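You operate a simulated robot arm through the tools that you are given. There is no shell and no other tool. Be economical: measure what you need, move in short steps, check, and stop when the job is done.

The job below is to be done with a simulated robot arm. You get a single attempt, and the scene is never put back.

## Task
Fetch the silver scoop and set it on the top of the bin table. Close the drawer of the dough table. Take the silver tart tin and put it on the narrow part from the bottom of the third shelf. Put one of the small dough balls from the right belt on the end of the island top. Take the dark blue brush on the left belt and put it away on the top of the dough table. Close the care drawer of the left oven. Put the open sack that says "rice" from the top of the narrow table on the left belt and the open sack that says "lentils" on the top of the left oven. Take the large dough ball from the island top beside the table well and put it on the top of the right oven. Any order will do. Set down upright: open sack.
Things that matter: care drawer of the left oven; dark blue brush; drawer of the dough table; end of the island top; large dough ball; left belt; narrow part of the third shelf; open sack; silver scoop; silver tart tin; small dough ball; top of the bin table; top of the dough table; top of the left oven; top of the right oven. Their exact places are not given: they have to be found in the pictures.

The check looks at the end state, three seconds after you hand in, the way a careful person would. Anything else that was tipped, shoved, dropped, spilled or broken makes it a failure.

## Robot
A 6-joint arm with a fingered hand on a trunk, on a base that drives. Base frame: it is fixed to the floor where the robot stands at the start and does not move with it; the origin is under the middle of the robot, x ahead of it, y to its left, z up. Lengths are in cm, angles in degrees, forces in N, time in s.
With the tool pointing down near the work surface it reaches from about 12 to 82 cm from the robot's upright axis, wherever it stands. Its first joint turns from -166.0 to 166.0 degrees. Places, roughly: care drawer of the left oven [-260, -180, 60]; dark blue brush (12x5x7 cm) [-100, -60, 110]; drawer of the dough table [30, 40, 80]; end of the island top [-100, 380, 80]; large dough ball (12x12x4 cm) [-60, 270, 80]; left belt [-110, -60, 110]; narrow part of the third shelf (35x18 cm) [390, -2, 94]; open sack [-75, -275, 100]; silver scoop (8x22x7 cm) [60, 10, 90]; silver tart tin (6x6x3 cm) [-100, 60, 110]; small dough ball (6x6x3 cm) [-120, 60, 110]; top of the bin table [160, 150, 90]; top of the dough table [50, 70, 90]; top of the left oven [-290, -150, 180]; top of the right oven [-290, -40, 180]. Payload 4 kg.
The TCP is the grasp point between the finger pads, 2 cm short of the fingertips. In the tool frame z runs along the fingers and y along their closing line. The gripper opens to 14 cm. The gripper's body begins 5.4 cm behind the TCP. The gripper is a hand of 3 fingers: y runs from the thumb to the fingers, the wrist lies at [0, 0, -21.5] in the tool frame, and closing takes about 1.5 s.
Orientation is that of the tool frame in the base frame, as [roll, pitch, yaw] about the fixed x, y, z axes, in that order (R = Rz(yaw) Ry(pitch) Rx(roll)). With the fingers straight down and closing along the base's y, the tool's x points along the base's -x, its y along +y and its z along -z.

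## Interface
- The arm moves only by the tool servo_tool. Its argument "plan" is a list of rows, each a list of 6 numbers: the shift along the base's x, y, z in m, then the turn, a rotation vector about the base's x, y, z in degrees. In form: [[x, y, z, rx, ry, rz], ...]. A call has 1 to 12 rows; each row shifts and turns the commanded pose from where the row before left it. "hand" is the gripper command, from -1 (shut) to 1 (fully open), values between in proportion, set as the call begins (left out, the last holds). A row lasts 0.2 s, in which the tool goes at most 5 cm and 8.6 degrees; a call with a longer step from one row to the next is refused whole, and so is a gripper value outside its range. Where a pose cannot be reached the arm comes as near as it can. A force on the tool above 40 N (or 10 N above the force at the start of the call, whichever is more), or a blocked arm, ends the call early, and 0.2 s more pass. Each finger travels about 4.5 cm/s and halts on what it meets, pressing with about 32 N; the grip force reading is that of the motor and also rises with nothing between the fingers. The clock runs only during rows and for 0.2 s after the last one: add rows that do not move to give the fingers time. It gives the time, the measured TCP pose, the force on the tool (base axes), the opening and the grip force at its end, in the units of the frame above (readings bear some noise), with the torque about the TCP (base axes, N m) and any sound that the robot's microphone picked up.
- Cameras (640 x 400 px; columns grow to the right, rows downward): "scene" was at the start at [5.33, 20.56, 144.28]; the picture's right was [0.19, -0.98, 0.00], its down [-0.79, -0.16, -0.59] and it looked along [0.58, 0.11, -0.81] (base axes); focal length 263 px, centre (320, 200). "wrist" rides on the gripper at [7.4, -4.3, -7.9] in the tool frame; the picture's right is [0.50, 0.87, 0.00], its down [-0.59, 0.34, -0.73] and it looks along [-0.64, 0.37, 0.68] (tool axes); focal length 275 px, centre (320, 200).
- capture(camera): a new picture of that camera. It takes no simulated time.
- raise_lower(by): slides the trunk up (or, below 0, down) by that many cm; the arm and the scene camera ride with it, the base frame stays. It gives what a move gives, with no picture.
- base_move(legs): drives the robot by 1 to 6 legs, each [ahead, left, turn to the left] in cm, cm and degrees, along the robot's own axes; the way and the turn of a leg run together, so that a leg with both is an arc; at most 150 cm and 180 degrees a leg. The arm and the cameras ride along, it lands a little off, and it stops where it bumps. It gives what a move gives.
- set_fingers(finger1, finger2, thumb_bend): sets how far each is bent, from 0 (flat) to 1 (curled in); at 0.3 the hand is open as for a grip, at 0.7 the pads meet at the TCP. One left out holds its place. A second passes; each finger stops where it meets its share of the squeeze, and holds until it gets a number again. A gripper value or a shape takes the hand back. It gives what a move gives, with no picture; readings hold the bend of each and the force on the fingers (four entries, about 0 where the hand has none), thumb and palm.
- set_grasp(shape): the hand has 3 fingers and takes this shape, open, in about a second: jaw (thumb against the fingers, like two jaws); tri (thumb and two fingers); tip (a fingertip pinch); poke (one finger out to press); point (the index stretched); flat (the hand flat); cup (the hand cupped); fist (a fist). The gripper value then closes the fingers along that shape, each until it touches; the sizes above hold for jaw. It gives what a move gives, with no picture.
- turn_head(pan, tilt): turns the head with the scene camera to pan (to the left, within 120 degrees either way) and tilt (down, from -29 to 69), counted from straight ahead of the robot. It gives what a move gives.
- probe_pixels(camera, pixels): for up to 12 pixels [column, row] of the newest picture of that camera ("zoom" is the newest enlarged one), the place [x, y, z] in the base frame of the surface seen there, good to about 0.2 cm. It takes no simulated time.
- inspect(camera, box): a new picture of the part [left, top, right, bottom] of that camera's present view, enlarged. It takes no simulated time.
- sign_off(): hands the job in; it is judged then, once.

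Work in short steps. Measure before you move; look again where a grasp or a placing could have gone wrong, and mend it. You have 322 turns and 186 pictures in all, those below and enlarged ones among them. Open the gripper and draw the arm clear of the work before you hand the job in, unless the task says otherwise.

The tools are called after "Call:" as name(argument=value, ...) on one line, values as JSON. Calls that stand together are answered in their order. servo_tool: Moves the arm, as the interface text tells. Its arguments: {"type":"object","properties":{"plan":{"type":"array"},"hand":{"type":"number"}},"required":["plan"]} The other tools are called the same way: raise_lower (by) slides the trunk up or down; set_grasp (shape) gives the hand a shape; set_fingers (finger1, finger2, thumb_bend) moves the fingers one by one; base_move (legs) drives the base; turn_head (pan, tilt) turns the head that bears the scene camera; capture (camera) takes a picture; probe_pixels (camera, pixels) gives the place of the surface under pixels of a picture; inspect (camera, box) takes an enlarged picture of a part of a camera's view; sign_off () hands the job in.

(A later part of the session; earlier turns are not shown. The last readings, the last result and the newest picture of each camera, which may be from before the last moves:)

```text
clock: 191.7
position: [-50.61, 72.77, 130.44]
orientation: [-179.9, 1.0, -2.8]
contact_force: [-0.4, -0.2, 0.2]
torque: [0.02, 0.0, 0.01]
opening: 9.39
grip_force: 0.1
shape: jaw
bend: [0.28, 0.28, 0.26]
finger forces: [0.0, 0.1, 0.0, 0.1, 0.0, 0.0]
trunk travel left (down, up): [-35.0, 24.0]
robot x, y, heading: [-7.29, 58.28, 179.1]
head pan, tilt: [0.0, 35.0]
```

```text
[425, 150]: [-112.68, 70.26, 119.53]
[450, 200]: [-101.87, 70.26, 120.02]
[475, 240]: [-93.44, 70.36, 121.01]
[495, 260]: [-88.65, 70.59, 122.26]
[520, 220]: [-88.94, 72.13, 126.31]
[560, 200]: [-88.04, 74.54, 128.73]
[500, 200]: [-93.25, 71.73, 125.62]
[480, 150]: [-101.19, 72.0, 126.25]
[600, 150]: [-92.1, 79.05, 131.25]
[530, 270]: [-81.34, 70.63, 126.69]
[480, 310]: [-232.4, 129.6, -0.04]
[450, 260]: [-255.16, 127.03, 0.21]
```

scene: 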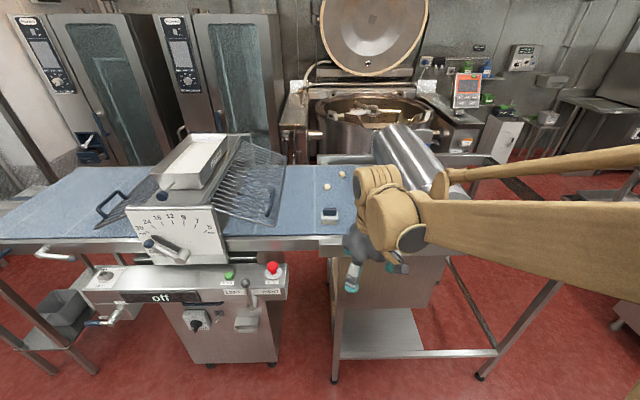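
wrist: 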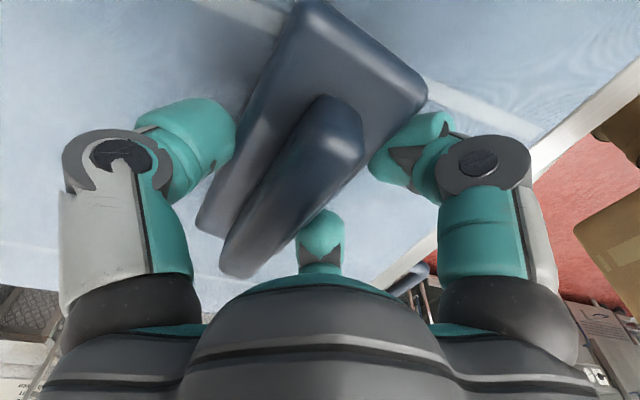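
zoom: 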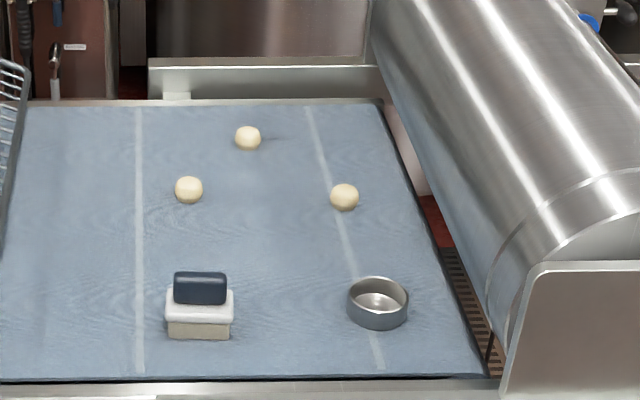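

The cylinder's nearest point is y 70.3 at z 120, so I lean the hand away by 12° and close along x. First turn and re-centre the hand, then drive up.

Call:
servo_tool(plan=[[0, -0.02, 0.02, 0, 0, 8.2], [0, -0.02, 0.02, 0, 0, 8.2], [0, -0.02, 0.02, 0, 0, 8.2], [0, -0.02, 0, 0, 0, 8.2], [0, -0.02, 0, 0, 0, 8.2], [0, -0.01, 0, 0, 0, 8.2], [0, 0, 0, 0, 0, 8.2], [0, 0, 0, 0, 0, 8.2], [0, 0, 0, 0, 0, 8.2], [0, 0, 0, 0, 0, 8.2], [0, 0, 0, 0, 0, 8]], hand=0.5)

Call:
base_move(legs=[[22, 0, 0]])

Call:
servo_tool(plan=[[-0.04, 0, 0, 6, 0, 0], [-0.04, 0, 0, 6, 0, 0], [-0.04, 0, 0, 0, 0, 0], [0, 0, 0, 0, 0, 0]])

Call:
inspect(camera="scene", box=[240, 120, 480, 270])

```text
clock: 194.1
position: [-50.86, 55.62, 136.49]
orientation: [-179.9, 0.3, 86.3]
contact_force: [0.0, -0.3, 0.5]
torque: [0.02, -0.01, 0.0]
opening: 10.46
grip_force: 0.1
shape: jaw
bend: [0.25, 0.25, 0.24]
finger forces: [0.0, 0.1, 0.1, 0.1, 0.0, 0.0]
out of reach, approached as far as the arm can: row 10, 11
trunk travel left (down, up): [-35.0, 24.0]
robot x, y, heading: [-7.46, 58.26, 178.7]
head pan, tilt: [0.0, 35.0]
```

```text
clock: 195.8
position: [-72.84, 56.24, 136.41]
orientation: [-179.9, 0.4, 86.1]
contact_force: [-0.5, 0.4, -0.6]
torque: [0.01, -0.01, -0.04]
opening: 10.46
grip_force: 0.2
shape: jaw
bend: [0.25, 0.25, 0.24]
finger forces: [0.1, 0.1, 0.1, 0.0, 0.1, 0.0]
trunk travel left (down, up): [-35.0, 24.0]
robot x, y, heading: [-29.31, 59.01, 178.8]
head pan, tilt: [0.0, 35.0]
```

```text
clock: 196.8
position: [-84.54, 56.2, 136.4]
orientation: [-179.0, -11.6, 86.1]
contact_force: [0.0, -0.4, 0.2]
torque: [-0.01, 0.05, 0.02]
opening: 10.44
grip_force: 0.1
shape: jaw
bend: [0.25, 0.25, 0.24]
finger forces: [0.0, 0.1, 0.0, 0.0, 0.0, 0.1]
trunk travel left (down, up): [-35.0, 24.0]
robot x, y, heading: [-29.27, 59.03, 178.7]
head pan, tilt: [0.0, 35.0]
```

```text
2.67 times, centred on (360, 195) of scene
```

zoom: 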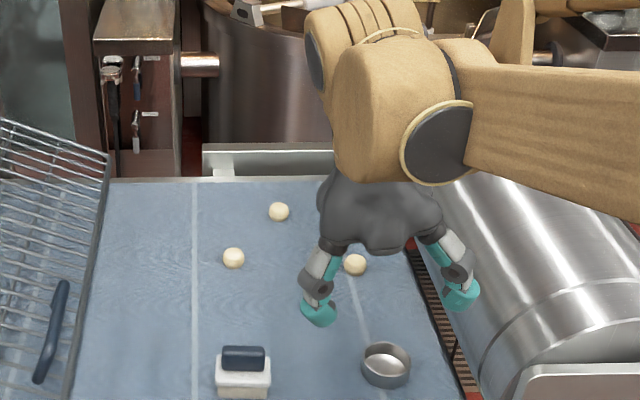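

The two fingers splay wide along y (about 13 cm), too near the cylinder. Better to close along y with the single thumb on the cylinder side; I undo the lean and turn the hand back.

Call:
servo_tool(plan=[[0, 0, 0, -6, 0, 0], [0, 0, 0, -6, 0, 0], [0, 0, 0, 0, 0, -8.6], [0, 0, 0, 0, 0, -8.6], [0, 0, 0, 0, 0, -8.6], [0, 0, 0, 0, 0, -8.6], [0, 0, 0, 0, 0, -8.6], [0, 0, 0, 0, 0, -8.6], [0, 0, 0, 0, 0, -8.6], [0, 0, 0, 0, 0, -8.6], [0, 0, 0, 0, 0, -8.6], [0, 0, 0, 0, 0, -8.6]], hand=0.15)

Call:
servo_tool(plan=[[-0.03, 0.02, 0, 3, 0, 0], [-0.03, 0.02, 0, 3, 0, 0], [-0.03, 0.02, 0, 0, 0, 0], [-0.03, 0.005, 0, 0, 0, 0], [0, 0, 0, 0, 0, 0]])

Call:
inspect(camera="scene", box=[280, 140, 480, 265])

Call:
capture(camera="wrist")

```text
clock: 199.4
position: [-84.67, 56.22, 136.48]
orientation: [-179.9, 0.4, 0.1]
contact_force: [0.5, 0.8, 0.2]
torque: [-0.01, 0.0, 0.0]
opening: 8.09
grip_force: 0.0
shape: jaw
bend: [0.31, 0.31, 0.3]
finger forces: [0.0, 0.1, 0.1, 0.0, 0.0, 0.0]
trunk travel left (down, up): [-35.0, 24.0]
robot x, y, heading: [-29.46, 58.59, 178.7]
head pan, tilt: [0.0, 35.0]
```

```text
clock: 200.6
position: [-96.7, 62.84, 136.44]
orientation: [-173.9, 0.5, 0.1]
contact_force: [0.0, -0.3, 0.6]
torque: [-0.04, 0.03, 0.02]
opening: 8.13
grip_force: 0.0
shape: jaw
bend: [0.31, 0.31, 0.3]
finger forces: [0.0, 0.0, 0.0, 0.1, 0.0, 0.0]
trunk travel left (down, up): [-35.0, 24.0]
robot x, y, heading: [-28.87, 58.8, 178.8]
head pan, tilt: [0.0, 35.0]
```

```text
3.20 times, centred on (380, 202) of scene
```

zoom: 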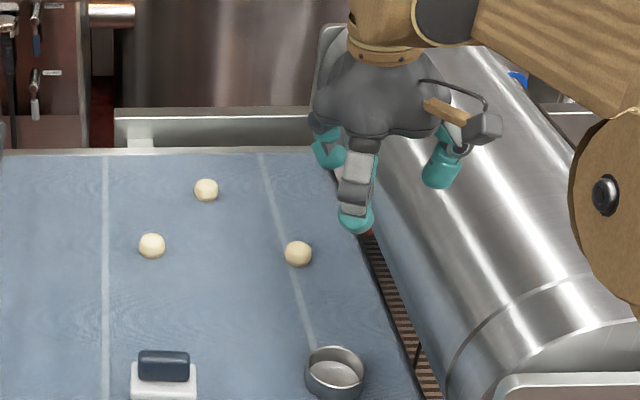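

```text
124 pictures are left
```

wrist: 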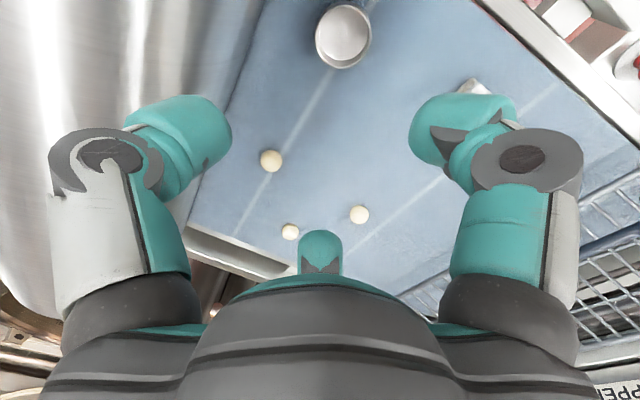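

The thumb comes down between tin and cylinder. I shift 0.4 cm away and descend in two stages, watching forces.

Call:
servo_tool(plan=[[0, -0.004, -0.04, 0, 0, 0], [0, 0, -0.04, 0, 0, 0], [0, 0, -0.04, 0, 0, 0], [0, 0, -0.03, 0, 0, 0], [0, 0, -0.02, 0, 0, 0], [0, 0, 0, 0, 0, 0]])

Call:
inspect(camera="scene", box=[280, 140, 480, 265])

Call:
capture(camera="wrist")

```text
clock: 202.0
position: [-96.58, 62.39, 119.45]
orientation: [-173.9, 0.4, 0.1]
contact_force: [0.7, 1.3, 0.7]
torque: [-0.05, 0.01, -0.01]
opening: 8.1
grip_force: 0.1
shape: jaw
bend: [0.31, 0.31, 0.3]
finger forces: [0.0, 0.0, 0.1, 0.0, 0.0, 0.0]
trunk travel left (down, up): [-35.0, 24.0]
robot x, y, heading: [-29.17, 58.77, 179.1]
head pan, tilt: [0.0, 35.0]
```

```text
3.20 times, centred on (380, 202) of scene
```

zoom: 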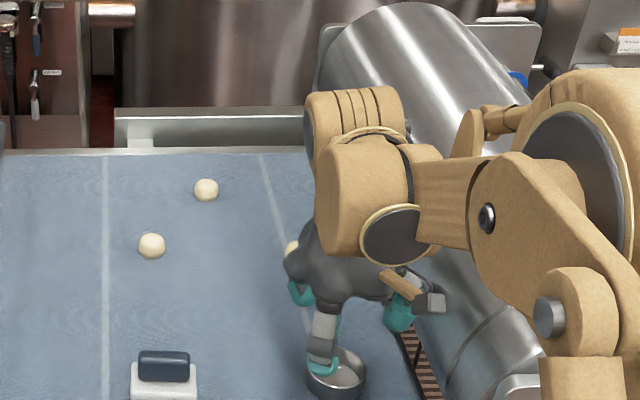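

```text
122 pictures are left
```

wrist: 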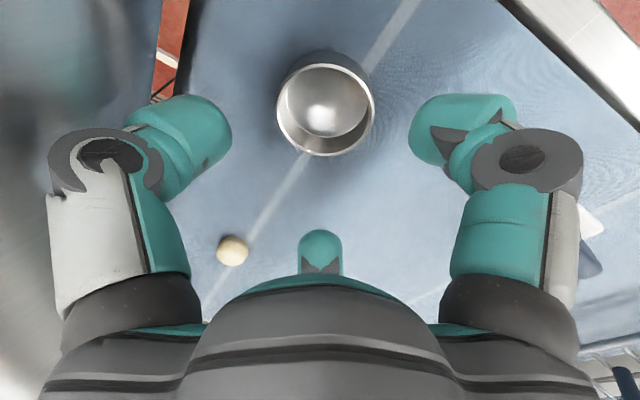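

The tin lies centred between the digits at (325,110) of the wrist view. I go down to z≈112.6 carefully.

Call:
servo_tool(plan=[[0, 0, -0.025, 0, 0, 0], [0, 0, -0.02, 0, 0, 0], [0, 0, -0.015, 0, 0, 0], [0, 0, -0.008, 0, 0, 0], [0, 0, 0, 0, 0, 0]])

Call:
capture(camera="wrist")

```text
clock: 203.2
position: [-96.68, 62.37, 112.83]
orientation: [-173.9, 0.4, 0.2]
contact_force: [-0.8, 0.2, -0.2]
torque: [-0.02, -0.03, -0.01]
opening: 8.1
grip_force: 0.1
shape: jaw
bend: [0.31, 0.31, 0.3]
finger forces: [0.0, 0.1, 0.0, 0.0, 0.0, 0.0]
trunk travel left (down, up): [-35.0, 24.0]
robot x, y, heading: [-29.29, 58.99, 179.1]
head pan, tilt: [0.0, 35.0]
```

```text
121 pictures are left
```

wrist: 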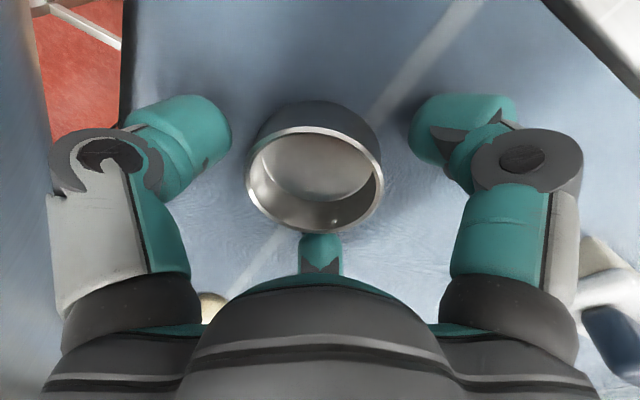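

The tin is nicely centred. I close the hand.

Call:
servo_tool(plan=[[0, 0, 0, 0, 0, 0], [0, 0, 0, 0, 0, 0], [0, 0, 0, 0, 0, 0], [0, 0, 0, 0, 0, 0], [0, 0, 0, 0, 0, 0], [0, 0, 0, 0, 0, 0], [0, 0, 0, 0, 0, 0]], hand=-1)

Call:
servo_tool(plan=[[0, 0, 0.02, 0, 0, 0], [0, -0.003, 0.04, 0, 0, 0], [0, -0.005, 0.04, 0, 0, 0], [0, -0.01, 0.04, 0, 0, 0], [0, -0.01, 0.04, 0, 0, 0], [0.02, -0.02, 0.03, 0, 0, 0], [0.04, -0.02, 0.01, 0, 0, 0], [0.04, 0, 0, 0, 0, 0], [0, 0, 0, 0, 0, 0]])

Call:
capture(camera="wrist")

```text
clock: 204.8
position: [-96.75, 62.45, 112.66]
orientation: [-173.9, 0.4, 0.1]
contact_force: [0.4, 0.4, -0.7]
torque: [-0.01, 0.01, 0.0]
opening: 5.23
grip_force: 31.9
shape: jaw
bend: [0.39, 0.4, 0.39]
finger forces: [28.0, 27.7, 0.0, 0.1, 28.2, 0.0]
trunk travel left (down, up): [-35.0, 24.0]
robot x, y, heading: [-29.05, 58.67, 178.8]
head pan, tilt: [0.0, 35.0]
```

```text
clock: 206.8
position: [-86.63, 55.3, 134.68]
orientation: [-173.7, 0.4, 0.0]
contact_force: [-0.3, -0.4, -0.5]
torque: [0.01, -0.03, 0.02]
opening: 5.21
grip_force: 31.7
shape: jaw
bend: [0.39, 0.4, 0.39]
finger forces: [28.1, 27.7, 0.0, 0.0, 28.3, 0.0]
trunk travel left (down, up): [-35.0, 24.0]
robot x, y, heading: [-28.84, 58.79, 178.8]
head pan, tilt: [0.0, 35.0]
```

```text
120 pictures are left
```

wrist: 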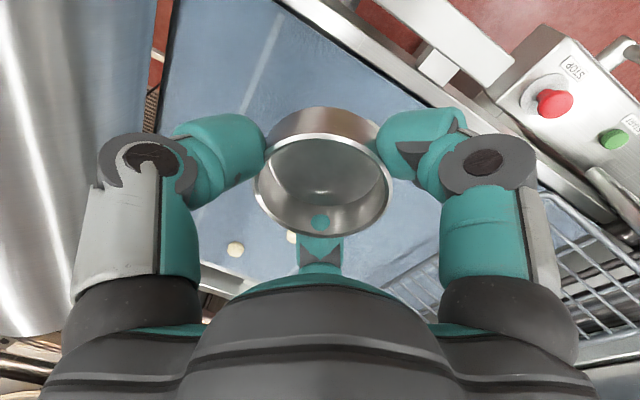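

The tin is held (28 N per digit). I bring the hand in and drive round to the shelf: back, to y≈-111, turn, then ahead.

Call:
servo_tool(plan=[[0.04, 0, 0, -3, 0, 0], [0.04, 0, 0, -3, 0, 0], [0.04, 0, 0, 0, 0, 0], [0.03, 0, 0, 0, 0, 0]])

Call:
base_move(legs=[[-24, 0, 0], [0, 150, 0], [0, 20, 1], [0, 0, 90], [0, 0, 90]])

Call:
base_move(legs=[[150, 0, 0], [145, 0, 0], [0, 90, 0]])

Call:
turn_head(pan=0, tilt=25)

Call:
capture(camera="scene")

```text
clock: 207.8
position: [-71.66, 55.7, 134.65]
orientation: [-179.9, 0.4, 0.1]
contact_force: [-0.8, -0.2, -0.8]
torque: [-0.01, 0.01, 0.04]
opening: 5.23
grip_force: 32.0
shape: jaw
bend: [0.39, 0.4, 0.39]
finger forces: [28.2, 27.6, 0.0, 0.0, 28.4, 0.0]
trunk travel left (down, up): [-35.0, 24.0]
robot x, y, heading: [-29.05, 58.47, 178.5]
head pan, tilt: [0.0, 35.0]
```

```text
clock: 225.2
position: [33.09, -103.28, 134.61]
orientation: [-179.9, 0.4, -178.6]
contact_force: [1.1, 0.0, -0.2]
torque: [-0.01, 0.01, -0.01]
opening: 5.21
grip_force: 31.6
shape: jaw
bend: [0.4, 0.4, 0.39]
finger forces: [27.6, 27.7, 0.1, 0.1, 28.2, 0.0]
trunk travel left (down, up): [-35.0, 24.0]
robot x, y, heading: [-8.99, -107.98, 0.1]
head pan, tilt: [0.0, 35.0]
```

```text
clock: 243.8
position: [329.72, -16.38, 134.58]
orientation: [-179.8, 0.4, -179.8]
contact_force: [-0.4, -0.6, 0.4]
torque: [-0.01, 0.01, 0.03]
opening: 5.19
grip_force: 31.9
shape: jaw
bend: [0.4, 0.4, 0.39]
finger forces: [27.6, 27.7, 0.1, 0.0, 28.2, 0.0]
trunk travel left (down, up): [-35.0, 24.0]
robot x, y, heading: [287.07, -19.4, -1.2]
head pan, tilt: [0.0, 35.0]
```

```text
clock: 244.5
position: [329.63, -16.44, 134.71]
orientation: [-179.9, 0.4, -179.9]
contact_force: [0.3, 0.3, -0.5]
torque: [-0.01, -0.01, -0.01]
opening: 5.21
grip_force: 31.5
shape: jaw
bend: [0.4, 0.4, 0.39]
finger forces: [27.5, 27.7, 0.0, 0.0, 28.2, 0.0]
trunk travel left (down, up): [-35.0, 24.0]
robot x, y, heading: [287.33, -19.35, -0.7]
head pan, tilt: [0.0, 25.0]
```

```text
119 pictures are left
```

scene: 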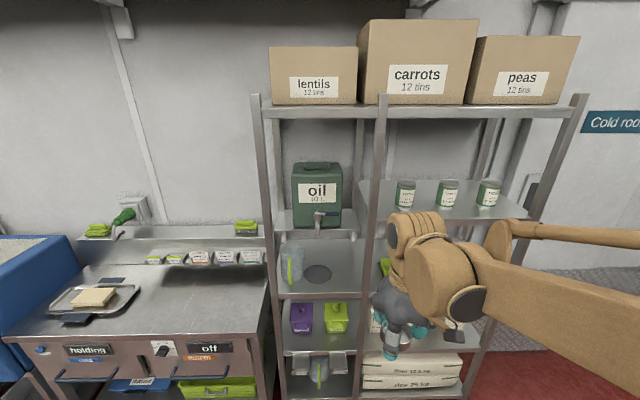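

The left (narrow) bay lies between the posts at x 262–378 px; on its third board stand a jug and a dark round mat. I zoom in and probe.

Call:
inspect(camera="scene", box=[250, 200, 390, 310])

Call:
probe_pixels(camera="zoom", pixels=[[310, 330], [400, 400], [160, 435], [490, 420], [490, 330], [420, 280], [190, 300], [350, 120], [320, 90], [470, 150], [130, 200], [320, 425]])

```text
3.64 times, centred on (320, 255) of scene
```

zoom: 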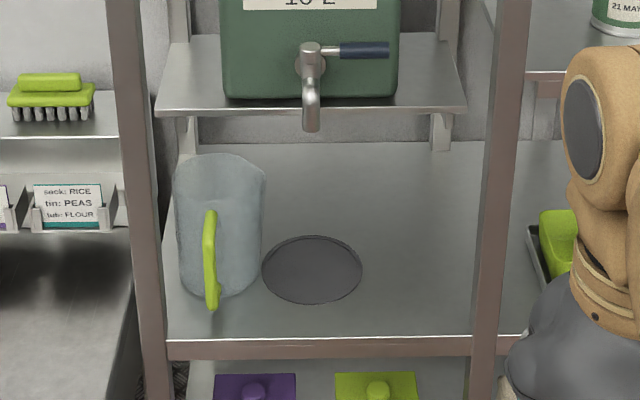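

```text
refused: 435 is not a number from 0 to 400
```

Call:
probe_pixels(camera="zoom", pixels=[[315, 270], [315, 300], [360, 270], [400, 330], [180, 330], [465, 330], [440, 200], [210, 310], [310, 115], [430, 108], [330, 48], [490, 300]])

```text
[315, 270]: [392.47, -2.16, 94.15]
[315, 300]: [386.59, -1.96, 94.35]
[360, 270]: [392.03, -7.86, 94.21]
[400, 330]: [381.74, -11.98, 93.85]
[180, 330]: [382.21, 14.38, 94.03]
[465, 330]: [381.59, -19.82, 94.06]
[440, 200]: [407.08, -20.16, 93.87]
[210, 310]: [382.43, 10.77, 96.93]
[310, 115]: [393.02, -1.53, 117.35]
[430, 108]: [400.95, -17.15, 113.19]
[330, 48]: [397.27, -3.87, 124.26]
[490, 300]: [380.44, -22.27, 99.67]
```

The free strip right of the dark disc is about (388,-12), z 94; the tap and its lever hang at x≈393, z 113–119. I drive up and tilt the hand 25° forward so its body stays in front of the tap.

Call:
base_move(legs=[[32, 5, 1]])

Call:
servo_tool(plan=[[-0.02, 0, -0.03, 0, -6, 0], [-0.01, 0, -0.04, 0, -6, 0], [0, 0, -0.045, 0, -6, 0], [0, 0, -0.045, 0, -6, 0], [0, 0, -0.045, 0, 0, 0], [0, 0, -0.045, 0, 0, 0], [0, 0, -0.02, 0, 0, 0], [0, 0, 0, 0, 0, 0]])

Call:
capture(camera="scene")

Call:
capture(camera="wrist")

```text
clock: 246.7
position: [362.25, -10.56, 134.69]
orientation: [-179.8, 0.4, -178.5]
contact_force: [-0.6, -0.1, -0.4]
torque: [-0.02, 0.03, 0.01]
opening: 5.21
grip_force: 32.1
shape: jaw
bend: [0.4, 0.4, 0.39]
finger forces: [27.6, 27.7, 0.0, 0.0, 28.2, 0.0]
trunk travel left (down, up): [-35.0, 24.0]
robot x, y, heading: [319.97, -14.99, -0.0]
head pan, tilt: [0.0, 25.0]
```

```text
clock: 248.5
position: [361.09, -10.09, 116.85]
orientation: [-179.2, 24.3, -178.4]
contact_force: [-0.2, -0.2, -1.1]
torque: [0.01, 0.0, -0.01]
opening: 5.2
grip_force: 32.4
shape: jaw
bend: [0.4, 0.4, 0.39]
finger forces: [27.9, 27.7, 0.1, 0.1, 28.4, 0.0]
out of reach, approached as far as the arm can: row 5, 6, 7
trunk travel left (down, up): [-35.0, 24.0]
robot x, y, heading: [319.7, -14.45, 0.3]
head pan, tilt: [0.0, 25.0]
```

```text
117 pictures are left
```

scene: 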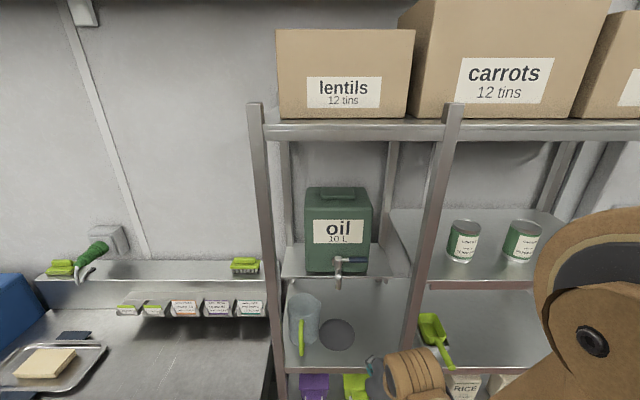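

```text
116 pictures are left
```

wrist: 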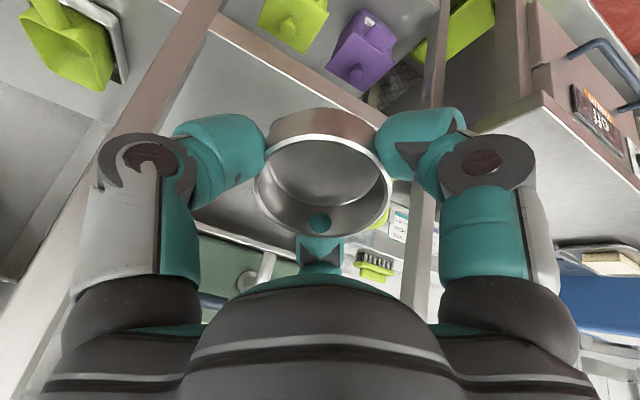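

The arm is at its near limit; I lower the trunk 16 cm instead, which brings the tin just above board height, then look along.

Call:
raise_lower(by=-15)

Call:
servo_tool(plan=[[0.03, -0.004, 0, 0, 0, 0], [0.03, -0.004, 0, 0, 0, 0], [0.03, -0.004, 0, 0, 0, 0], [0.03, -0.004, 0, 0, 0, 0], [0.03, -0.003, 0, 0, 0, 0], [0, 0, 0, 0, 0, 0]])

Call:
turn_head(pan=5, tilt=40)

Call:
capture(camera="scene")

```text
clock: 250.3
position: [361.0, -10.24, 102.01]
orientation: [-179.2, 24.4, -178.5]
contact_force: [-0.1, 0.9, -0.3]
torque: [-0.01, -0.02, 0.01]
opening: 5.19
grip_force: 31.5
shape: jaw
bend: [0.4, 0.4, 0.39]
finger forces: [27.8, 27.7, 0.0, 0.0, 28.4, 0.1]
trunk travel left (down, up): [-20.0, 39.0]
robot x, y, heading: [319.36, -14.71, 0.0]
head pan, tilt: [0.0, 25.0]
```

```text
clock: 251.7
position: [376.14, -12.08, 102.14]
orientation: [-179.1, 24.3, -178.4]
contact_force: [-0.5, 0.0, -0.4]
torque: [-0.04, 0.01, -0.01]
opening: 5.2
grip_force: 31.9
shape: jaw
bend: [0.4, 0.4, 0.39]
finger forces: [27.9, 27.7, 0.0, 0.0, 28.4, 0.1]
trunk travel left (down, up): [-20.0, 39.0]
robot x, y, heading: [319.79, -14.89, -0.1]
head pan, tilt: [0.0, 25.0]
```

```text
clock: 252.4
position: [376.16, -12.17, 102.13]
orientation: [-179.2, 24.3, -178.3]
contact_force: [0.4, 0.0, -0.4]
torque: [-0.03, 0.01, 0.0]
opening: 5.2
grip_force: 32.3
shape: jaw
bend: [0.4, 0.4, 0.39]
finger forces: [27.8, 27.6, 0.0, 0.1, 28.3, 0.1]
trunk travel left (down, up): [-20.0, 39.0]
robot x, y, heading: [319.8, -14.73, 0.2]
head pan, tilt: [5.0, 40.0]
```

```text
115 pictures are left
```

scene: 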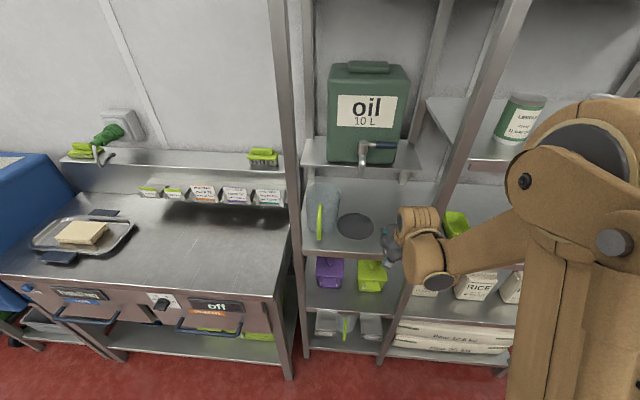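

Before entering I check how far the wrist's housing reaches to the right, toward the post.

Call:
inspect(camera="scene", box=[300, 180, 460, 300])

Call:
probe_pixels(camera="zoom", pixels=[[400, 120], [540, 120], [600, 220], [540, 320], [480, 320], [420, 300], [560, 250], [470, 250], [380, 230], [500, 180], [430, 350], [560, 380]])

```text
3.33 times, centred on (380, 240) of scene
```

zoom: 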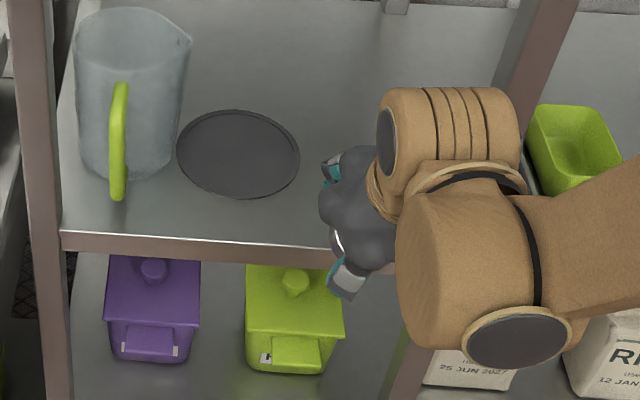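

```text
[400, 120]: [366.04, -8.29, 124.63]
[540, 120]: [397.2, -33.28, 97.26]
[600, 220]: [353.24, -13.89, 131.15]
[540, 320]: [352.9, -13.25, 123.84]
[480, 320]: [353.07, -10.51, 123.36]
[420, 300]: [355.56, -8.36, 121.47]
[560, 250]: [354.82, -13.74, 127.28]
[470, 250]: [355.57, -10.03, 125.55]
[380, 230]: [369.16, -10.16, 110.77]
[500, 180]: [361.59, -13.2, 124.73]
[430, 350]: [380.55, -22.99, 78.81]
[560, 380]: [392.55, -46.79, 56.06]
```

There are about 3 cm between wrist and post. I move in to x≈388 and then lower onto the board.

Call:
servo_tool(plan=[[0.03, 0.002, 0, 0, 0, 0], [0.03, 0.002, 0, 0, 0, 0], [0.03, 0, 0, 0, 0, 0], [0.03, 0, 0, 0, 0, 0], [0, 0, -0.015, 0, 0, 0], [0, 0, 0, 0, 0, 0]])

Call:
capture(camera="wrist")

Call:
inspect(camera="scene", box=[300, 160, 460, 280])

```text
clock: 253.8
position: [388.01, -11.7, 100.39]
orientation: [-179.3, 24.3, -178.5]
contact_force: [0.1, 0.3, -0.2]
torque: [0.02, -0.01, 0.0]
opening: 5.2
grip_force: 32.0
shape: jaw
bend: [0.4, 0.4, 0.39]
finger forces: [27.8, 27.6, 0.0, 0.0, 28.5, 0.0]
trunk travel left (down, up): [-20.0, 39.0]
robot x, y, heading: [319.42, -15.1, 0.3]
head pan, tilt: [5.0, 40.0]
```

```text
113 pictures are left
```

wrist: 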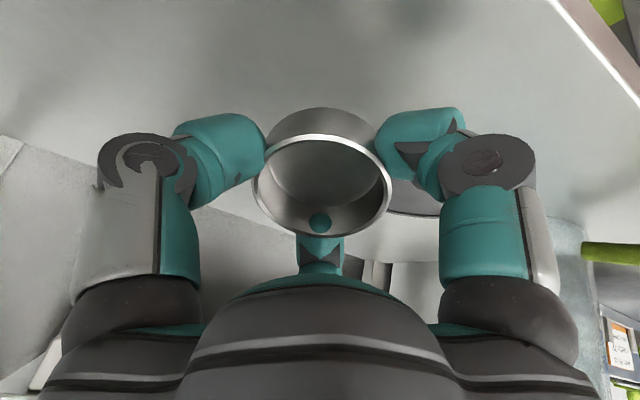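

```text
3.33 times, centred on (380, 220) of scene
```

zoom: 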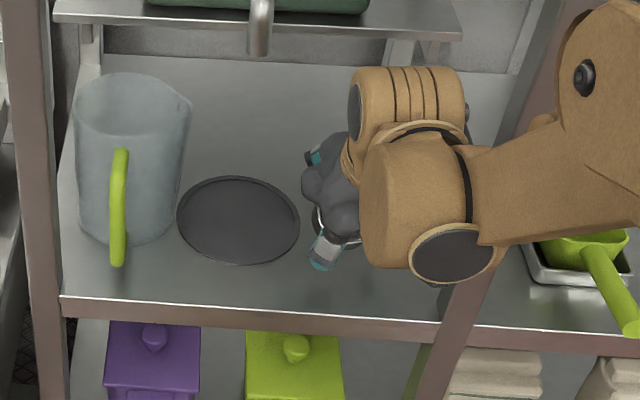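

Inside and clear. I lower in half-centimetre steps until the tin touches.

Call:
servo_tool(plan=[[0, 0, -0.01, 0, 0, 0], [0, 0, -0.007, 0, 0, 0], [0, 0, -0.005, 0, 0, 0], [0, 0, -0.004, 0, 0, 0], [0, 0, 0, 0, 0, 0]])

```text
clock: 255.0
position: [388.08, -11.69, 97.88]
orientation: [-179.2, 24.3, -178.4]
contact_force: [-0.4, -0.2, -0.3]
torque: [0.02, 0.03, 0.02]
opening: 5.17
grip_force: 31.9
shape: jaw
bend: [0.4, 0.4, 0.39]
finger forces: [27.9, 27.6, 0.0, 0.0, 28.6, 0.0]
trunk travel left (down, up): [-20.0, 39.0]
robot x, y, heading: [319.5, -14.94, 0.1]
head pan, tilt: [5.0, 40.0]
```

Call:
servo_tool(plan=[[0, 0, -0.003, 0, 0, 0], [0, 0, -0.003, 0, 0, 0], [0, 0, -0.003, 0, 0, 0], [0, 0, -0.003, 0, 0, 0], [0, 0, -0.003, 0, 0, 0], [0, 0, -0.003, 0, 0, 0]])

```text
clock: 256.2
position: [387.94, -11.54, 96.73]
orientation: [-179.3, 24.6, -178.4]
contact_force: [-0.7, 2.5, 21.7]
torque: [0.49, 0.71, 0.05]
opening: 5.23
grip_force: 32.3
shape: jaw
bend: [0.41, 0.39, 0.4]
finger forces: [52.8, 32.6, 0.1, 0.0, 27.4, 0.0]
trunk travel left (down, up): [-20.0, 39.0]
robot x, y, heading: [319.66, -14.98, -0.1]
head pan, tilt: [5.0, 40.0]
stopped in row 5: the force on the tool passed its limit at 45 N (the readings are from after the stop); the commanded pose is now the measured one
```

Contact (45 N peak). I ease up 3 mm and open a little.

Call:
servo_tool(plan=[[0, 0, 0.003, 0, 0, 0], [0, 0, 0, 0, 0, 0], [0, 0, 0, 0, 0, 0], [0, 0, 0, 0, 0, 0], [0, 0, 0, 0, 0, 0]], hand=0.1)

Call:
capture(camera="wrist")

```text
clock: 257.4
position: [388.17, -11.61, 96.81]
orientation: [-179.3, 24.4, -178.5]
contact_force: [2.6, -2.6, 9.1]
torque: [0.07, 0.2, 0.04]
opening: 7.32
grip_force: 0.2
shape: jaw
bend: [0.37, 0.32, 0.31]
finger forces: [9.2, 0.0, 0.0, 0.1, 0.0, 0.0]
trunk travel left (down, up): [-20.0, 39.0]
robot x, y, heading: [320.09, -14.71, 0.2]
head pan, tilt: [5.0, 40.0]
```

```text
111 pictures are left
```

wrist: 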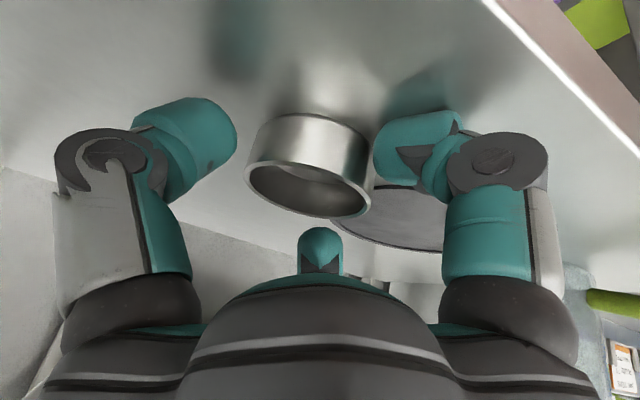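

The tin sits flat; a finger still leans on the board. I rise along the tool axis and back out.

Call:
servo_tool(plan=[[0, 0, 0.01, 0, 0, 0], [-0.005, 0, 0.015, 0, 0, 0], [-0.012, 0, 0.025, 0, 0, 0], [-0.03, 0, 0.015, 0, 0, 0], [-0.04, 0, 0.01, 0, 0, 0], [-0.04, 0, 0, 0, 0, 0], [-0.04, 0, 0, 0, 0, 0], [-0.03, 0, 0, 0, 0, 0]])

Call:
inspect(camera="scene", box=[300, 160, 460, 280])

```text
clock: 259.2
position: [368.4, -11.54, 104.31]
orientation: [-179.4, 24.4, -178.4]
contact_force: [0.1, -0.4, 0.3]
torque: [0.01, -0.03, -0.03]
opening: 7.65
grip_force: 0.1
shape: jaw
bend: [0.32, 0.32, 0.31]
finger forces: [0.0, 0.0, 0.0, 0.0, 0.1, 0.1]
trunk travel left (down, up): [-20.0, 39.0]
robot x, y, heading: [319.45, -14.34, 0.2]
head pan, tilt: [5.0, 40.0]
```

```text
3.33 times, centred on (380, 220) of scene
```

zoom: 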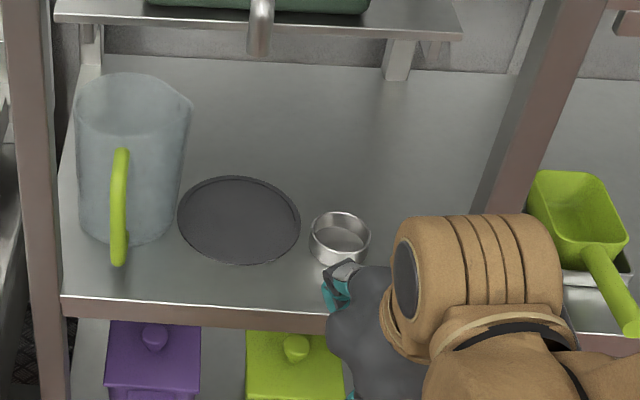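

The tin is placed on the narrow bay. Now I retreat, straighten the hand and drive back towards the sacks, turning to face them (-y).

Call:
raise_lower(by=25)

Call:
servo_tool(plan=[[0, 0, 0.02, 0, 8, 0], [0, 0, 0.02, 0, 8, 0], [0, 0, 0.02, 0, 8, 0], [0, 0, 0, 0, 0, 0]])

Call:
base_move(legs=[[-35, 0, 0], [0, -96, 0], [-150, 0, 0], [-150, 0, 0], [0, 0, -90]])

Call:
turn_head(pan=-15, tilt=20)

Call:
capture(camera="scene")

```text
clock: 261.8
position: [368.52, -11.52, 129.29]
orientation: [-179.4, 24.4, -178.4]
contact_force: [0.1, 0.2, 0.2]
torque: [-0.03, 0.03, 0.01]
opening: 7.66
grip_force: 0.1
shape: jaw
bend: [0.32, 0.32, 0.31]
finger forces: [0.1, 0.0, 0.0, 0.0, 0.1, 0.0]
trunk travel left (down, up): [-45.0, 14.0]
robot x, y, heading: [319.43, -15.25, 0.1]
head pan, tilt: [5.0, 40.0]
```

```text
clock: 262.8
position: [368.59, -11.65, 135.42]
orientation: [-179.9, 0.4, -178.5]
contact_force: [0.0, -0.1, -0.2]
torque: [-0.01, -0.02, 0.0]
opening: 7.64
grip_force: 0.0
shape: jaw
bend: [0.32, 0.32, 0.31]
finger forces: [0.0, 0.1, 0.0, 0.1, 0.1, 0.1]
trunk travel left (down, up): [-45.0, 14.0]
robot x, y, heading: [319.93, -14.97, 0.3]
head pan, tilt: [5.0, 40.0]
```

```text
clock: 287.6
position: [-13.53, -163.53, 135.44]
orientation: [-179.9, 0.4, 91.7]
contact_force: [-0.3, -0.4, -0.5]
torque: [0.0, -0.03, -0.05]
opening: 7.66
grip_force: 0.0
shape: jaw
bend: [0.32, 0.32, 0.31]
finger forces: [0.0, 0.0, 0.1, 0.1, 0.1, 0.0]
trunk travel left (down, up): [-45.0, 14.0]
robot x, y, heading: [-16.95, -114.47, -89.6]
head pan, tilt: [5.0, 40.0]
```

```text
clock: 288.5
position: [-13.64, -163.5, 135.35]
orientation: [-179.9, 0.4, 91.7]
contact_force: [0.1, -0.3, 0.3]
torque: [-0.02, 0.0, -0.02]
opening: 7.65
grip_force: 0.1
shape: jaw
bend: [0.32, 0.32, 0.31]
finger forces: [0.0, 0.0, 0.0, 0.0, 0.0, 0.0]
trunk travel left (down, up): [-45.0, 14.0]
robot x, y, heading: [-16.95, -114.39, -89.4]
head pan, tilt: [-15.0, 20.0]
```

```text
109 pictures are left
```

scene: 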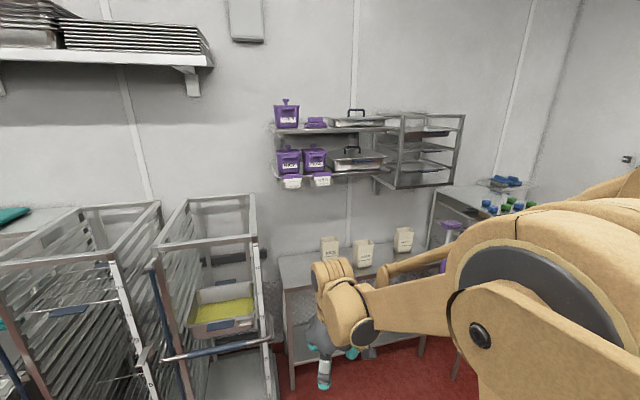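

Three open sacks stand at (330,248), (365,252), (403,240). I zoom in to read them.

Call:
inspect(camera="scene", box=[270, 210, 450, 310])

Call:
probe_pixels(camera="scene", pixels=[[330, 253], [365, 258], [403, 245], [330, 238], [365, 241], [403, 229], [385, 270], [283, 260], [300, 130], [345, 172], [270, 370], [400, 180]])

```text
3.56 times, centred on (360, 260) of scene
```

zoom: 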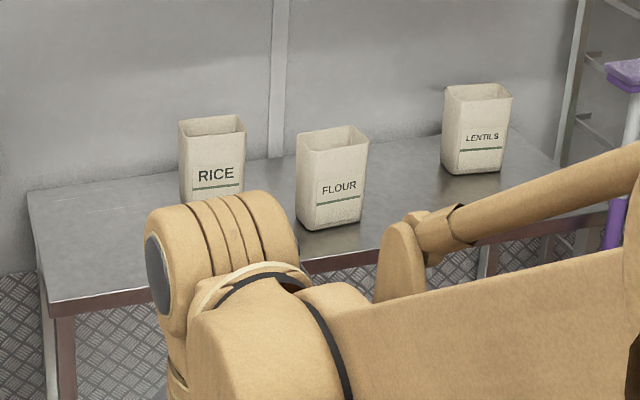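

```text
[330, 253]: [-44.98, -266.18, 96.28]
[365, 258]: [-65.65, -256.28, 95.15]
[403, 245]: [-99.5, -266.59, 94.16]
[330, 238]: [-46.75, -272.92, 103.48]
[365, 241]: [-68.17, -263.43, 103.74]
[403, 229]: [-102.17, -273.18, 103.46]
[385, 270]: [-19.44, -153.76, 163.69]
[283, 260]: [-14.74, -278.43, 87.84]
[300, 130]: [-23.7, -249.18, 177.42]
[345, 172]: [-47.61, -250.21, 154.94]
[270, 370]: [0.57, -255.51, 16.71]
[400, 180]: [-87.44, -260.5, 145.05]
```

RICE is the left one, FLOUR the middle, LENTILS the right. I probe the sacks' corners.

Call:
probe_pixels(camera="zoom", pixels=[[184, 140], [243, 135], [184, 185], [241, 180], [215, 122], [300, 155], [364, 150], [448, 105], [508, 100], [448, 160], [500, 170], [480, 90]])

Call:
turn_head(pan=-60, tilt=25)

Call:
capture(camera="scene")

```text
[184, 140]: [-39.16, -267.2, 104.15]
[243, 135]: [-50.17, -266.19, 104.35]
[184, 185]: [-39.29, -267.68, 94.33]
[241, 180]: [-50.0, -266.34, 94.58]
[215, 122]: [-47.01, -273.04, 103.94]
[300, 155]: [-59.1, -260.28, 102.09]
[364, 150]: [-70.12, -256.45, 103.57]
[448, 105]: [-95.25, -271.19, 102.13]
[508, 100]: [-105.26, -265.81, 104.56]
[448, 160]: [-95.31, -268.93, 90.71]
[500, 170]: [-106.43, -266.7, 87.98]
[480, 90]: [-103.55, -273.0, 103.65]
```

```text
clock: 289.6
position: [-13.63, -163.37, 135.41]
orientation: [-180.0, 0.5, 91.7]
contact_force: [0.1, 0.0, -0.5]
torque: [0.01, -0.02, -0.02]
opening: 7.68
grip_force: 0.1
shape: jaw
bend: [0.32, 0.32, 0.31]
finger forces: [0.0, 0.0, 0.1, 0.0, 0.0, 0.1]
trunk travel left (down, up): [-45.0, 14.0]
robot x, y, heading: [-16.65, -114.45, -89.5]
head pan, tilt: [-60.0, 25.0]
```

```text
107 pictures are left
```

scene: 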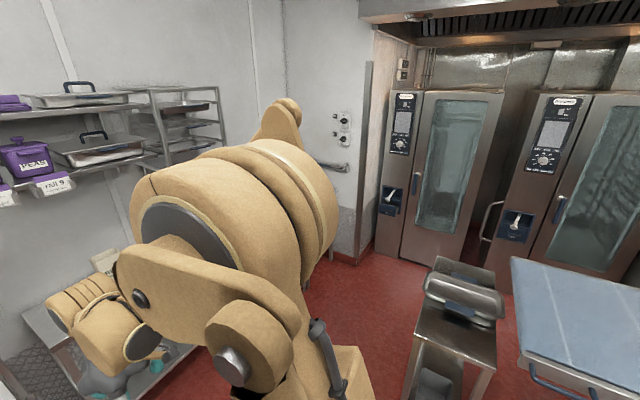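

RICE spans x -39…-50, y -266…-274, top z 104; a wall shelf hangs above at z≈150, so I come from the front with the hand tilted 45°, closing along x. I drive in front of RICE first.

Call:
base_move(legs=[[45, 0, 0], [0, -31, 0]])

Call:
servo_tool(plan=[[0, 0.02, -0.03, -7.5, 0, 0], [0, 0.02, -0.03, -7.5, 0, 0], [0, 0, -0.04, -7.5, 0, 0], [0, 0, -0.04, -7.5, 0, 0], [0, 0, -0.04, -7.5, 0, 0], [0, 0, -0.03, -7.5, 0, 0], [0, 0, 0, 0, 0, 0]], hand=1)

Call:
turn_head(pan=0, tilt=30)

Call:
capture(camera="scene")

```text
clock: 294.0
position: [-44.17, -208.45, 135.24]
orientation: [180.0, 0.4, 92.0]
contact_force: [0.6, 0.0, -0.1]
torque: [0.0, -0.01, -0.01]
opening: 7.68
grip_force: 0.1
shape: jaw
bend: [0.32, 0.32, 0.31]
finger forces: [0.0, 0.0, 0.0, 0.0, 0.0, 0.0]
trunk travel left (down, up): [-45.0, 14.0]
robot x, y, heading: [-47.4, -159.6, -89.1]
head pan, tilt: [-60.0, 25.0]
```

```text
clock: 295.6
position: [-42.96, -212.63, 129.09]
orientation: [-177.7, 45.3, 93.0]
contact_force: [1.1, -0.6, -0.7]
torque: [0.02, 0.0, -0.01]
opening: 13.99
grip_force: 0.0
shape: jaw
bend: [0.3, 0.3, 0.3]
finger forces: [0.0, 0.0, 0.0, 0.0, 0.0, 0.0]
out of reach, approached as far as the arm can: row 4, 5, 6
trunk travel left (down, up): [-45.0, 14.0]
robot x, y, heading: [-47.93, -159.51, -89.3]
head pan, tilt: [-60.0, 25.0]
```

```text
clock: 296.9
position: [-42.87, -212.53, 129.15]
orientation: [-177.8, 45.2, 93.1]
contact_force: [0.0, 0.3, 0.7]
torque: [0.0, 0.01, -0.01]
opening: 14.0
grip_force: 0.1
shape: jaw
bend: [0.3, 0.3, 0.3]
finger forces: [0.0, 0.0, 0.0, 0.0, 0.0, 0.1]
trunk travel left (down, up): [-45.0, 14.0]
robot x, y, heading: [-47.93, -159.72, -89.4]
head pan, tilt: [0.0, 30.0]
```

```text
106 pictures are left
```

scene: 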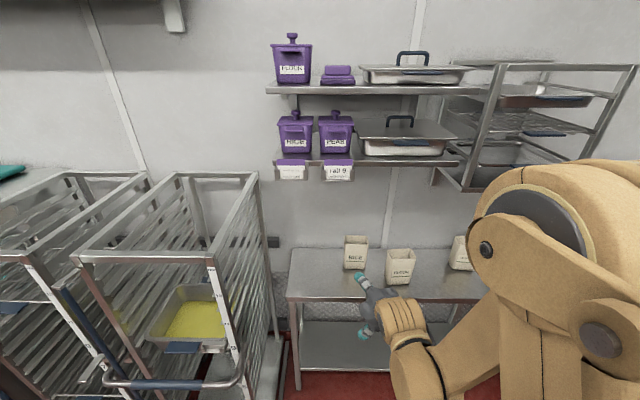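

I lower the trunk by 27 cm so the hand comes to z≈102, then check the alignment.

Call:
raise_lower(by=-27)

Call:
inspect(camera="scene", box=[280, 150, 520, 300])

Call:
capture(camera="wrist")

```text
clock: 299.6
position: [-42.89, -212.51, 102.08]
orientation: [-177.8, 45.1, 93.0]
contact_force: [-0.4, 0.0, -0.8]
torque: [0.0, 0.0, 0.0]
opening: 13.99
grip_force: 0.1
shape: jaw
bend: [0.3, 0.3, 0.3]
finger forces: [0.0, 0.0, 0.0, 0.1, 0.0, 0.0]
trunk travel left (down, up): [-18.0, 41.0]
robot x, y, heading: [-47.43, -159.47, -88.9]
head pan, tilt: [0.0, 30.0]
```

```text
2.67 times, centred on (400, 225) of scene
```

zoom: 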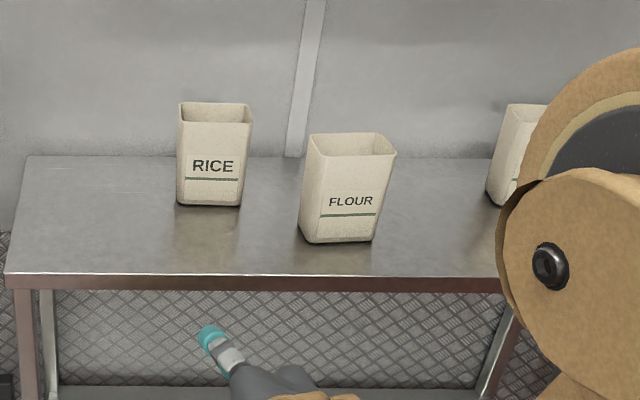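

```text
104 pictures are left
```

wrist: 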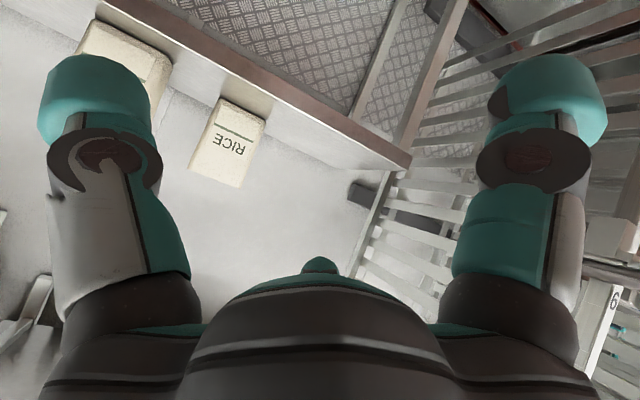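

Call:
probe_pixels(camera="zoom", pixels=[[182, 130], [246, 130], [182, 190], [238, 195], [215, 105], [250, 104], [310, 160], [378, 165], [210, 165], [182, 104], [150, 268], [360, 230]])

```text
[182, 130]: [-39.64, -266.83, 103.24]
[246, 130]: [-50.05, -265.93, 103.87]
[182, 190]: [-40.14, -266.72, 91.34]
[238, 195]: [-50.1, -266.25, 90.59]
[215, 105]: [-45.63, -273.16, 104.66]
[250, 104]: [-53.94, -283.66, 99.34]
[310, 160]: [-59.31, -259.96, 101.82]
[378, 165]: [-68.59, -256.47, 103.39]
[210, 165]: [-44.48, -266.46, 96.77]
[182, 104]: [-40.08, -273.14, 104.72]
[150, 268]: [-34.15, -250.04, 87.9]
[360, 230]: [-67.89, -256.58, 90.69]
```

RICE: centre x -45, front y -266.4, top 104.5. To have both fingers on its side I tilt further to about 70° and extend the arm, still in front of the table.

Call:
servo_tool(plan=[[-0.005, -0.02, 0, -8, 0, 0], [-0.005, -0.03, -0.01, -8, 0, 0], [-0.005, -0.03, -0.01, -8, 0, 0], [-0.005, -0.03, -0.01, 0, 0, 0], [0, -0.03, 0, 0, 0, -2], [0, 0, 0, 0, 0, 0]])

Call:
capture(camera="scene")

```text
clock: 301.0
position: [-44.52, -230.02, 103.85]
orientation: [-174.5, 69.2, 93.9]
contact_force: [0.7, -0.8, 0.6]
torque: [0.04, 0.0, 0.01]
opening: 13.97
grip_force: 0.0
shape: jaw
bend: [0.3, 0.3, 0.3]
finger forces: [0.0, 0.0, 0.0, 0.1, 0.0, 0.0]
out of reach, approached as far as the arm can: row 1, 2, 3
trunk travel left (down, up): [-18.0, 41.0]
robot x, y, heading: [-47.57, -159.52, -89.2]
head pan, tilt: [0.0, 30.0]
```

```text
103 pictures are left
```

scene: 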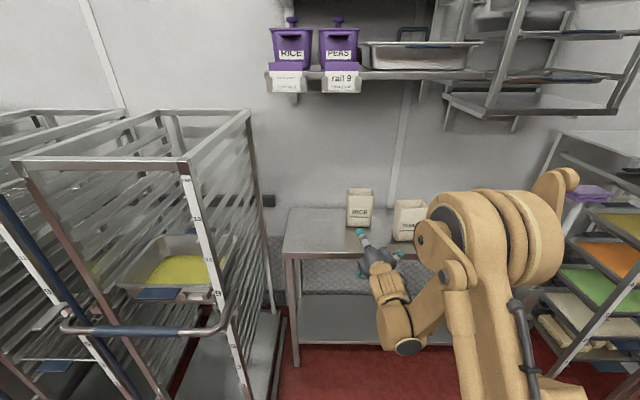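

I lower the trunk 5 cm and drive forward most of the way.

Call:
raise_lower(by=-5)

Call:
base_move(legs=[[22, -1, 0]])

Call:
inspect(camera="scene", box=[280, 130, 520, 280])

Call:
capture(camera="wrist")

```text
clock: 301.9
position: [-44.67, -229.89, 98.95]
orientation: [-174.4, 69.2, 93.8]
contact_force: [0.2, -0.3, 0.1]
torque: [-0.01, 0.01, 0.0]
opening: 13.99
grip_force: 0.1
shape: jaw
bend: [0.3, 0.3, 0.3]
finger forces: [0.0, 0.0, 0.0, 0.0, 0.0, 0.0]
trunk travel left (down, up): [-13.0, 46.0]
robot x, y, heading: [-47.67, -159.09, -89.4]
head pan, tilt: [0.0, 30.0]
```

```text
clock: 303.6
position: [-44.85, -252.05, 99.05]
orientation: [-174.4, 69.0, 94.1]
contact_force: [0.3, -1.0, 0.6]
torque: [0.0, 0.0, -0.02]
opening: 13.97
grip_force: 0.1
shape: jaw
bend: [0.3, 0.3, 0.3]
finger forces: [0.0, 0.0, 0.0, 0.0, 0.0, 0.0]
trunk travel left (down, up): [-13.0, 46.0]
robot x, y, heading: [-48.48, -181.64, -89.1]
head pan, tilt: [0.0, 30.0]
```

```text
2.67 times, centred on (400, 205) of scene
```

zoom: 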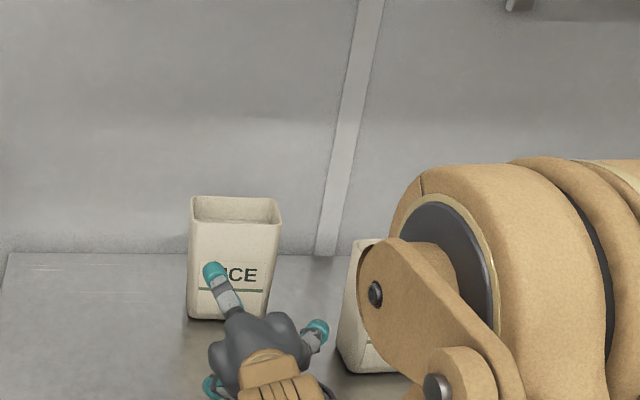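

```text
101 pictures are left
```

wrist: 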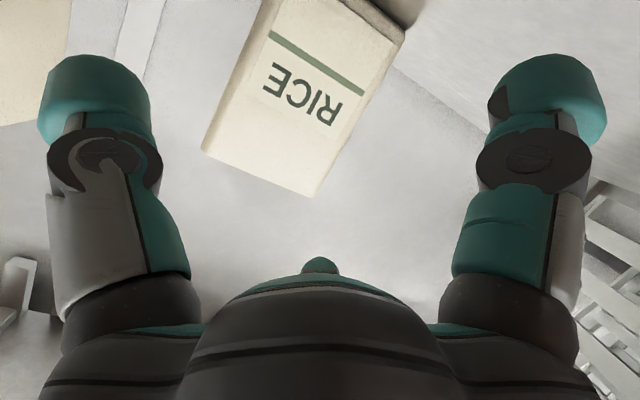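

I check where the fingertips really are relative to the sack.

Call:
probe_pixels(camera="zoom", pixels=[[213, 270], [222, 290], [318, 328], [212, 385], [195, 230], [278, 230], [250, 340], [352, 300]])

```text
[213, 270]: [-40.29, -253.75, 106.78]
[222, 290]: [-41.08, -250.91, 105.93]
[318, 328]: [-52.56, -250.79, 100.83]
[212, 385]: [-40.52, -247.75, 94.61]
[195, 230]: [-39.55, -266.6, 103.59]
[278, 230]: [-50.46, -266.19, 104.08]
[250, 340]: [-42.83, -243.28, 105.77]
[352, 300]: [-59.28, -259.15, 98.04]
```

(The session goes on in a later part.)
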